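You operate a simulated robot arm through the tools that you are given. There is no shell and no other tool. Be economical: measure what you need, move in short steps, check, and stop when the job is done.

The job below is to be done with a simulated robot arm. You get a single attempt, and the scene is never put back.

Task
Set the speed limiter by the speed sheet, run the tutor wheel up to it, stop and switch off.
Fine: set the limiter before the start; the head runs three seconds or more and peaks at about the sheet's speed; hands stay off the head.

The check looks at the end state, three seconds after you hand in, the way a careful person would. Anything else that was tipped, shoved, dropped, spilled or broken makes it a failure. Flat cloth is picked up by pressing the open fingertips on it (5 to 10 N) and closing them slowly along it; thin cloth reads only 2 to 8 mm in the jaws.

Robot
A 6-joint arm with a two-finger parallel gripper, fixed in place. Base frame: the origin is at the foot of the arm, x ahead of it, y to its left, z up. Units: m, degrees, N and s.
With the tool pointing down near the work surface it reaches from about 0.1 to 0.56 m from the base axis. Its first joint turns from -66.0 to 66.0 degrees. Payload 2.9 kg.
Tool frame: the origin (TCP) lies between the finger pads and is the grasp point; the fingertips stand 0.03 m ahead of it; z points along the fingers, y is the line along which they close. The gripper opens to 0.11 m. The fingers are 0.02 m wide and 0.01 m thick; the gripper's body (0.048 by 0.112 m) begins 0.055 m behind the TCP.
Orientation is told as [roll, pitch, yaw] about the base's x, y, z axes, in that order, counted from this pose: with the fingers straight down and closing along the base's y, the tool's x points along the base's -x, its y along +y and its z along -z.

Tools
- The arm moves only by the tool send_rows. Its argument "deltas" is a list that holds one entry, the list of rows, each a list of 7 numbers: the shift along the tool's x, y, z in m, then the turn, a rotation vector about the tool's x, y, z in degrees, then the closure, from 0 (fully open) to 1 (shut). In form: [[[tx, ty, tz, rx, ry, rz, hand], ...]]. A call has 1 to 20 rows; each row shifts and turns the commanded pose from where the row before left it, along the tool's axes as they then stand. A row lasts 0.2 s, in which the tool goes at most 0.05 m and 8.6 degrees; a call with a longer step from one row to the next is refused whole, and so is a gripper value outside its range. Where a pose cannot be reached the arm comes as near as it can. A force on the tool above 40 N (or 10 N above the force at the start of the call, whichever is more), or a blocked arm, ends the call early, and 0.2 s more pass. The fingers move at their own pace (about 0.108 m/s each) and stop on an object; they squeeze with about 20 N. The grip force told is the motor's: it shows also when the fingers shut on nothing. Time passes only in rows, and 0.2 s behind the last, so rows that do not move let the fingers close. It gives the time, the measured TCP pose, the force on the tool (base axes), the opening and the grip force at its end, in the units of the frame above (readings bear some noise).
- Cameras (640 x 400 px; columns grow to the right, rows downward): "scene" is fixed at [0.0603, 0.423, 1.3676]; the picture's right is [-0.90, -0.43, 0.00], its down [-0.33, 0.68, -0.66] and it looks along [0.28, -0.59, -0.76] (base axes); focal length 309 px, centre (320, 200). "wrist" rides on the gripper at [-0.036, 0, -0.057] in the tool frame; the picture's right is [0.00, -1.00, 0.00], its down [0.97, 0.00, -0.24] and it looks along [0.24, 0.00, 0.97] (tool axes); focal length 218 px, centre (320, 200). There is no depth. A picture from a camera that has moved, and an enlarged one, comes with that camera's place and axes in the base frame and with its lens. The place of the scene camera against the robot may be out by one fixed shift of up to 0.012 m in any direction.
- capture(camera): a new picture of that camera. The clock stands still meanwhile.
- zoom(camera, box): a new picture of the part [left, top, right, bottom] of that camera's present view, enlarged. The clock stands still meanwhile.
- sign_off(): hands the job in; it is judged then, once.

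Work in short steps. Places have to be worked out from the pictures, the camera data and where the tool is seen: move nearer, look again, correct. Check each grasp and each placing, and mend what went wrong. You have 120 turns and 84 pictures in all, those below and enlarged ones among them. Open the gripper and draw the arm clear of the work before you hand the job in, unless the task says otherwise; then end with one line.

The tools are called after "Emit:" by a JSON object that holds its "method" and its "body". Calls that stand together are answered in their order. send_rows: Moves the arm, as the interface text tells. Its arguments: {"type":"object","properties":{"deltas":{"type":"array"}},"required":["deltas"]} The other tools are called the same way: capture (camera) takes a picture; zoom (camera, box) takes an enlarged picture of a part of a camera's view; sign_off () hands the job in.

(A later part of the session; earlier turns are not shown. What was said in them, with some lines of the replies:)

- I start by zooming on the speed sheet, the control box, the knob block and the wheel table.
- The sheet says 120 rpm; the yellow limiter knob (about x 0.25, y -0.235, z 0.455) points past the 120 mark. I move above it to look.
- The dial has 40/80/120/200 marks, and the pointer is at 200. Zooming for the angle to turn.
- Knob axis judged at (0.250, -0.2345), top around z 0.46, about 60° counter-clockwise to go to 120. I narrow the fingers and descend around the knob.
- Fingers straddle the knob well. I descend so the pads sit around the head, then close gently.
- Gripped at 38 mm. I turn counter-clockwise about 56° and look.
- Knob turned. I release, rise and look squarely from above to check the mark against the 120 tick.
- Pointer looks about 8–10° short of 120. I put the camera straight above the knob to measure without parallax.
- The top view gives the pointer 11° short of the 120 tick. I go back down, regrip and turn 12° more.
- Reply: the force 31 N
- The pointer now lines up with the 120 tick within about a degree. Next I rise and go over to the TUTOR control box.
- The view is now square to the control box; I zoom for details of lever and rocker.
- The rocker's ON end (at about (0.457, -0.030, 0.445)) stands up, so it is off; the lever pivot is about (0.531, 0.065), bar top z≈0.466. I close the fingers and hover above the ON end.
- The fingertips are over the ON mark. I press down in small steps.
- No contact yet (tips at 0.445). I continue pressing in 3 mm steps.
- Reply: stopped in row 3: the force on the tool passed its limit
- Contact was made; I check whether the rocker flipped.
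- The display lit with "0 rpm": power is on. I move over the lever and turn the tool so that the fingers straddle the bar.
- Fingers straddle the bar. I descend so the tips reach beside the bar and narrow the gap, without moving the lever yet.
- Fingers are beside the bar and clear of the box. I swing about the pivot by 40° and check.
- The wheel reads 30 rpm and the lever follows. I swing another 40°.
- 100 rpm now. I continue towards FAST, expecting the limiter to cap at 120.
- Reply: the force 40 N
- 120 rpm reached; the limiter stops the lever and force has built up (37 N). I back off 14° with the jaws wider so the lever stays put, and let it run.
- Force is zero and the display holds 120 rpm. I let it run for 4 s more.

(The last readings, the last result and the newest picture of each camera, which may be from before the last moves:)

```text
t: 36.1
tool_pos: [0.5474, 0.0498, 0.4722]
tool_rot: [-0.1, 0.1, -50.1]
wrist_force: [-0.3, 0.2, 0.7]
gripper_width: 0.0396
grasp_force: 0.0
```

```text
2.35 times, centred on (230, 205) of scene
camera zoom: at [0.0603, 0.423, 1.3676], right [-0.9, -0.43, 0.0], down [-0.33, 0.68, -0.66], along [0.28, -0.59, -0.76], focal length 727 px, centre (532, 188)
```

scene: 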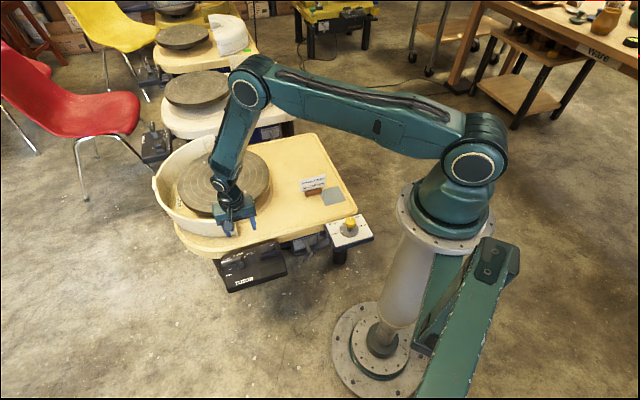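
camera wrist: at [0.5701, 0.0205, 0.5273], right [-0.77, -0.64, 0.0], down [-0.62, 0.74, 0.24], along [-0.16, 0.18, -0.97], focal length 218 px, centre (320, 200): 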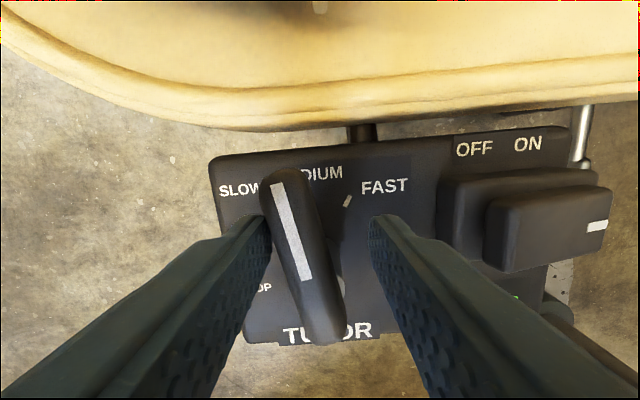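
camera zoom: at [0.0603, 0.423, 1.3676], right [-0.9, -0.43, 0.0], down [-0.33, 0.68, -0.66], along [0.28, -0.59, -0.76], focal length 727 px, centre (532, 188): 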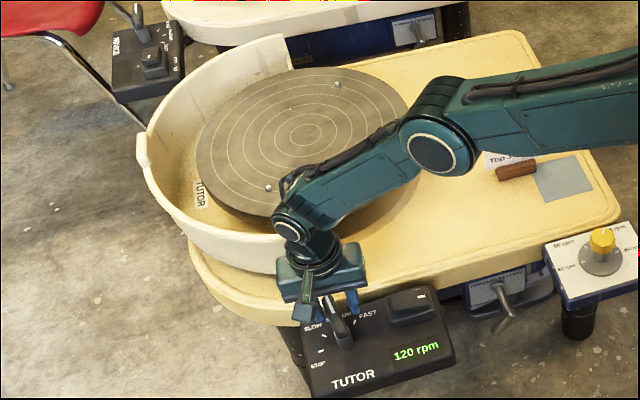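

It has run over 5 s at 120 rpm. Now I realign with the lever and swing it back toward STOP.

Emit:
{"method": "send_rows", "body": {"deltas": [[[0.0002, 0.0034, 0, 0, 0, -7.5, 0.68], [0.0002, 0.0034, 0, 0, 0, -7.5, 0.76], [0.00025, 0.0036, 0, 0, 0, -8, 0.76], [0.00025, 0.0036, 0, 0, 0, -8, 0.76], [0.00025, 0.0036, 0, 0, 0, -8, 0.76], [0.00025, 0.0036, 0, 0, 0, -8, 0.76], [0.00025, 0.0036, 0, 0, 0, -8, 0.76], [0.00025, 0.0036, 0, 0, 0, -8, 0.76], [0.00025, 0.0036, 0, 0, 0, -8, 0.76], [0.00025, 0.0036, 0, 0, 0, -8, 0.76]]]}}

Emit:
{"method": "capture", "body": {"camera": "wrist"}}

Emit:
{"method": "zoom", "body": {"camera": "scene", "box": [190, 210, 310, 300]}}

```text
t: 38.3
tool_pos: [0.5539, 0.0811, 0.4722]
tool_rot: [0.0, 0.1, 29.2]
wrist_force: [-0.3, -0.7, 0.4]
gripper_width: 0.0268
grasp_force: 0.7
```

```text
41 pictures are left
camera wrist: at [0.5856, 0.0981, 0.5293], right [0.49, -0.87, 0.0], down [-0.85, -0.47, 0.24], along [-0.21, -0.12, -0.97], focal length 218 px, centre (320, 200)
```

wrist: 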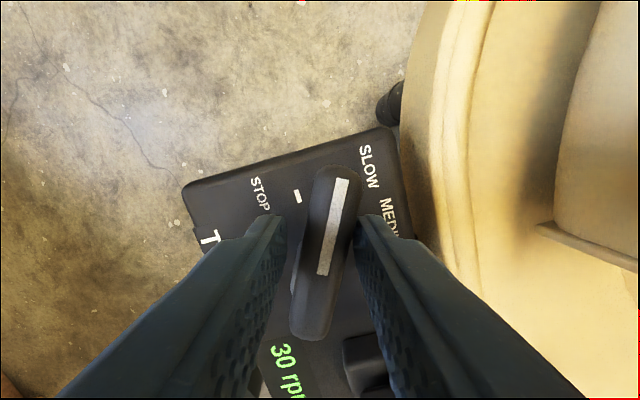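

```text
4.44 times, centred on (250, 255) of scene
camera zoom: at [0.0603, 0.423, 1.3676], right [-0.9, -0.43, 0.0], down [-0.33, 0.68, -0.66], along [0.28, -0.59, -0.76], focal length 1373 px, centre (631, -44)
```

zoom: 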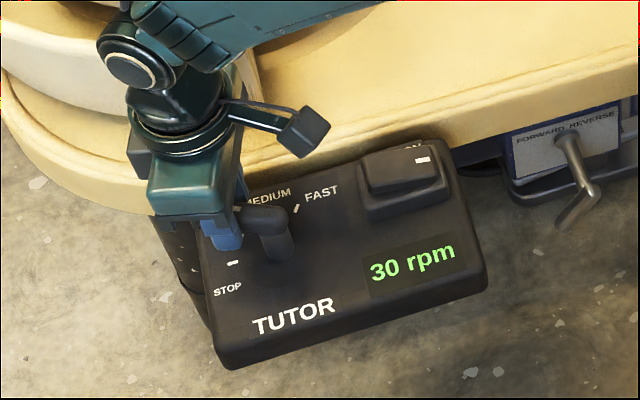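

30 rpm now; about 30° left to STOP.

Emit:
{"method": "send_rows", "body": {"deltas": [[[0.00025, 0.0033, 0, 0, 0, -7, 0.76], [0.00025, 0.0033, 0, 0, 0, -7, 0.76], [0.00025, 0.0033, 0, 0, 0, -7, 0.76], [0.0002, 0.0025, 0, 0, 0, -5, 0.76], [0, 0, 0, 0, 0, 0, 0.76]]]}}

Emit:
{"method": "capture", "body": {"camera": "wrist"}}

Emit:
{"method": "zoom", "body": {"camera": "scene", "box": [190, 210, 310, 300]}}

```text
t: 39.5
tool_pos: [0.5459, 0.0899, 0.4728]
tool_rot: [0.1, 0.1, 55.1]
wrist_force: [-0.2, 0.0, 0.9]
gripper_width: 0.0266
grasp_force: 0.0
```

```text
39 pictures are left
camera wrist: at [0.5669, 0.1192, 0.5296], right [0.82, -0.57, 0.0], down [-0.56, -0.8, 0.24], along [-0.14, -0.2, -0.97], focal length 218 px, centre (320, 200)
```

wrist: 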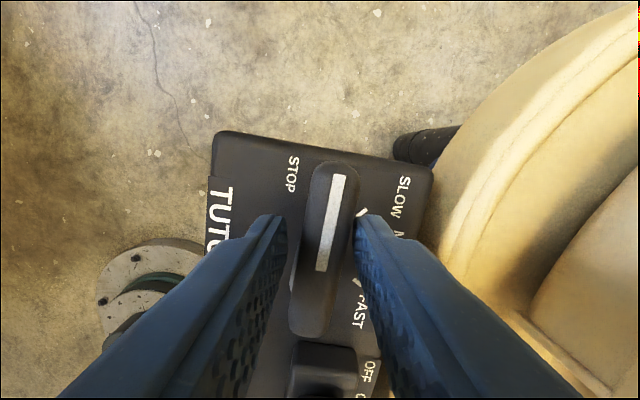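

```text
4.44 times, centred on (250, 255) of scene
camera zoom: at [0.0603, 0.423, 1.3676], right [-0.9, -0.43, 0.0], down [-0.33, 0.68, -0.66], along [0.28, -0.59, -0.76], focal length 1373 px, centre (631, -44)
```

zoom: 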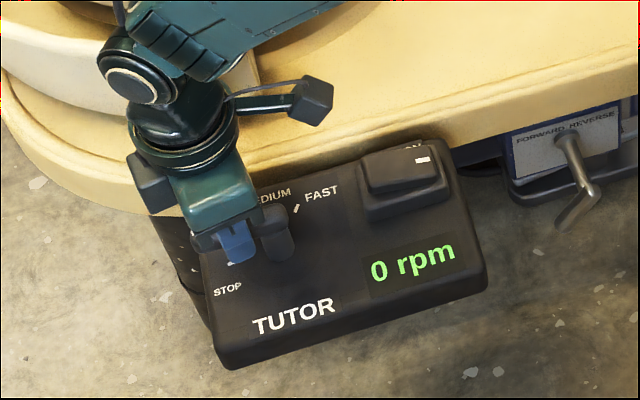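

0 rpm and the lever angle matches its original STOP position. I open a little, lift straight up and check.

Emit:
{"method": "send_rows", "body": {"deltas": [[[0, 0, 0, 0, 0, 5, 0.66], [0, 0, 0, 0, 0, 0, 0.66], [0, 0, -0.03, 0, 0, 0, 0.66], [0, 0, -0.04, 0, 0, 0, 0.66], [0, 0, 0, 0, 0, 0, 0.66]]]}}

Emit:
{"method": "capture", "body": {"camera": "wrist"}}

Emit:
{"method": "zoom", "body": {"camera": "scene", "box": [210, 230, 300, 300]}}

```text
t: 40.7
tool_pos: [0.5466, 0.091, 0.5432]
tool_rot: [0.1, 0.1, 50.0]
wrist_force: [-0.3, 0.4, 0.6]
gripper_width: 0.0375
grasp_force: 0.1
```

```text
37 pictures are left
camera wrist: at [0.5693, 0.1179, 0.5992], right [0.77, -0.64, 0.0], down [-0.62, -0.74, 0.24], along [-0.16, -0.18, -0.97], focal length 218 px, centre (320, 200)
```

wrist: 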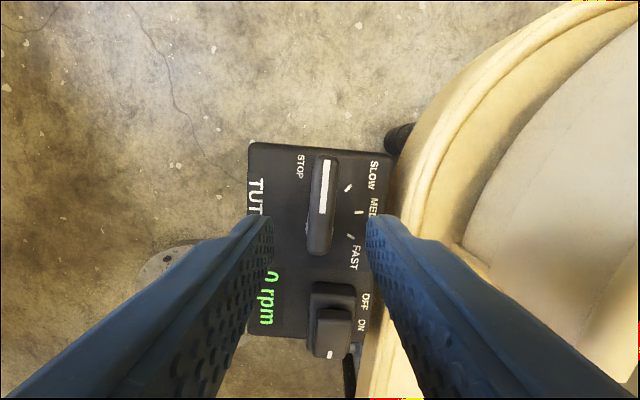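

```text
5.71 times, centred on (255, 265) of scene
camera zoom: at [0.0603, 0.423, 1.3676], right [-0.9, -0.43, 0.0], down [-0.33, 0.68, -0.66], along [0.28, -0.59, -0.76], focal length 1765 px, centre (691, -171)
```

zoom: 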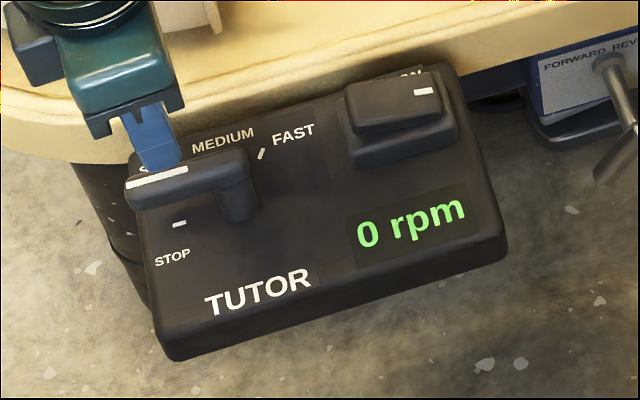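

The lever is back at STOP, exactly as at the start. Now I go over the rocker's OFF end with closed fingers.

Emit:
{"method": "send_rows", "body": {"deltas": [[[0, 0, -0.015, 0, 0, 0, 0.66], [0, 0, 0, 0, 0, 7.92, 1], [0, 0, 0, 0, 0, 7.92, 1], [0, 0, 0, 0, 0, 7.92, 1], [0, 0, 0, 0, 0, 7.92, 1], [0, 0, 0, 0, 0, 7.92, 1], [0, 0, 0, 0, 0, 7.92, 1], [0, 0, 0, 0, 0, 7.92, 1], [0, 0, 0, 0, 0, 7.92, 1], [0, 0, 0, 0, 0, 7.92, 1], [0, 0, 0, 0, 0, 7.92, 1], [0, 0, 0, 0, 0, 7.92, 1], [0, 0, 0, 0, 0, 7.92, 1], [-0.0074, -0.0376, 0, 0, 0, 0, 1], [-0.0074, -0.0376, 0, 0, 0, 0, 1], [-0.0074, -0.0376, 0, 0, 0, 0, 1], [0, 0, 0.04, 0, 0, 0, 1], [0, 0, 0.015, 0, 0, 0, 1], [0, 0, 0, 0, 0, 0, 1]]]}}

Emit:
{"method": "zoom", "body": {"camera": "wrist", "box": [160, 60, 480, 260]}}

Emit:
{"method": "zoom", "body": {"camera": "scene", "box": [220, 210, 310, 280]}}

```text
t: 44.7
tool_pos: [0.4801, -0.0083, 0.5028]
tool_rot: [-0.1, 0.1, -44.9]
wrist_force: [0.4, -0.6, 0.8]
gripper_width: 0.0003
grasp_force: 19.9
```

```text
2.00 times, centred on (320, 160) of wrist
camera zoom: at [0.5062, -0.0334, 0.5593], right [-0.71, -0.71, 0.0], down [-0.69, 0.69, 0.24], along [-0.17, 0.17, -0.97], focal length 436 px, centre (320, 280)
```

zoom: 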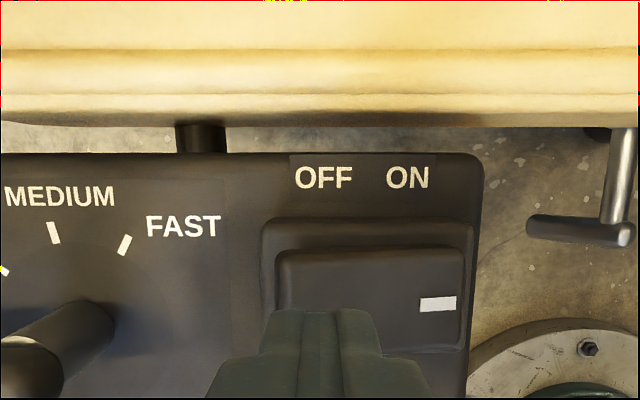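

```text
5.71 times, centred on (265, 245) of scene
camera zoom: at [0.0603, 0.423, 1.3676], right [-0.9, -0.43, 0.0], down [-0.33, 0.68, -0.66], along [0.28, -0.59, -0.76], focal length 1765 px, centre (634, -57)
```

zoom: 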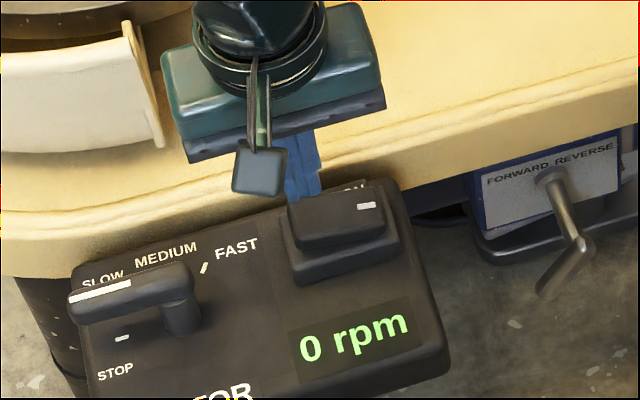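

The fingertips stand over the OFF half. I shift 3 mm further toward the OFF end and press in small steps.

Emit:
{"method": "send_rows", "body": {"deltas": [[[0, 0.003, 0.018, 0, 0, 0, 1], [0, 0, 0.005, 0, 0, 0, 1], [0, 0, 0.004, 0, 0, 0, 1], [0, 0, 0.003, 0, 0, 0, 1], [0, 0, 0.003, 0, 0, 0, 1], [0, 0, 0.002, 0, 0, 0, 1]]]}}

Emit:
{"method": "zoom", "body": {"camera": "scene", "box": [220, 210, 310, 280]}}

```text
t: 46.1
tool_pos: [0.4838, -0.0046, 0.4706]
tool_rot: [-0.3, 0.3, -45.1]
wrist_force: [-5.8, 0.1, 12.5]
gripper_width: 0.0
grasp_force: 19.6
stopped in row 6: the force on the tool passed its limit (the readings are from after the stop); the commanded pose is now the measured one
```

```text
5.71 times, centred on (265, 245) of scene
camera zoom: at [0.06, 0.423, 1.3676], right [-0.9, -0.43, 0.0], down [-0.33, 0.68, -0.66], along [0.28, -0.59, -0.76], focal length 1765 px, centre (634, -57)
```

zoom: 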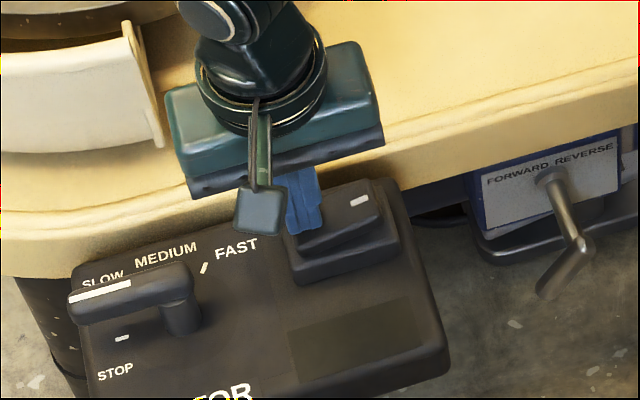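

The display is dark and the rocker has tipped to OFF. I lift straight up, open the gripper and draw the arm back clear.

Emit:
{"method": "send_rows", "body": {"deltas": [[[0, 0, -0.03, 0, 0, 0, 1], [0, 0, -0.045, 0, 0, 0, 1], [0, 0, -0.045, 0, 0, 0, 0.5], [0.03, 0, -0.03, 0, 0, 0, 0], [0.04, 0, 0, 0, 0, 0, 0], [0.04, 0, 0, 0, 0, 0, 0], [0.04, 0, 0, 0, 0, 0, 0], [0, 0, 0, 0, 0, 0, 0], [0, 0, 0, 0, 0, 0, 0]]]}}

Emit:
{"method": "capture", "body": {"camera": "scene"}}

Emit:
{"method": "zoom", "body": {"camera": "scene", "box": [200, 180, 380, 300]}}

```text
t: 48.1
tool_pos: [0.3787, 0.1055, 0.6205]
tool_rot: [-0.3, 0.1, -45.1]
wrist_force: [-0.4, 0.4, 0.9]
gripper_width: 0.1102
grasp_force: 0.1
```

```text
32 pictures are left
```

scene: 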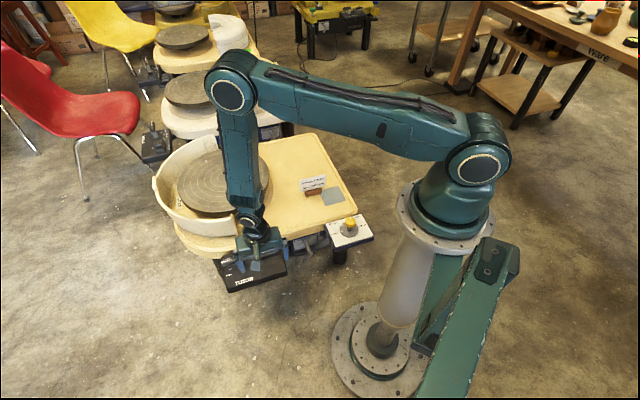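

```text
3.33 times, centred on (290, 240) of scene
camera zoom: at [0.0602, 0.423, 1.3676], right [-0.9, -0.43, 0.0], down [-0.33, 0.68, -0.66], along [0.28, -0.59, -0.76], focal length 1030 px, centre (420, 67)
```

zoom: 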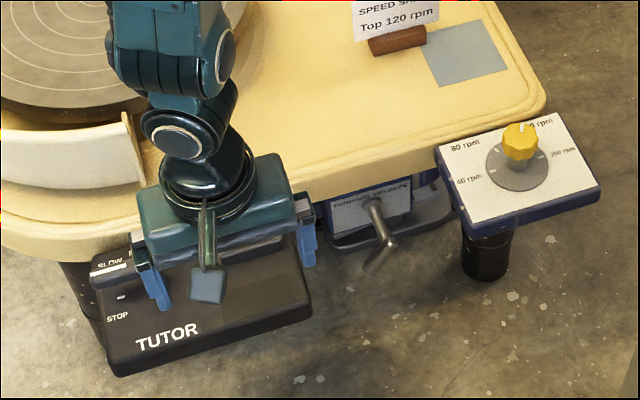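

Lever at STOP, display dark, limiter at 120, sheet and the rest undisturbed, arm clear with gripper open. I hand in.

Emit:
{"method": "sign_off", "body": {}}

```text
The job is handed in.
```

I set the limiter to 120 rpm from the speed sheet and ran the tutor wheel for more than five seconds at a displayed 120 rpm. I then returned the lever to STOP and switched the power off, and the arm never touched the head.
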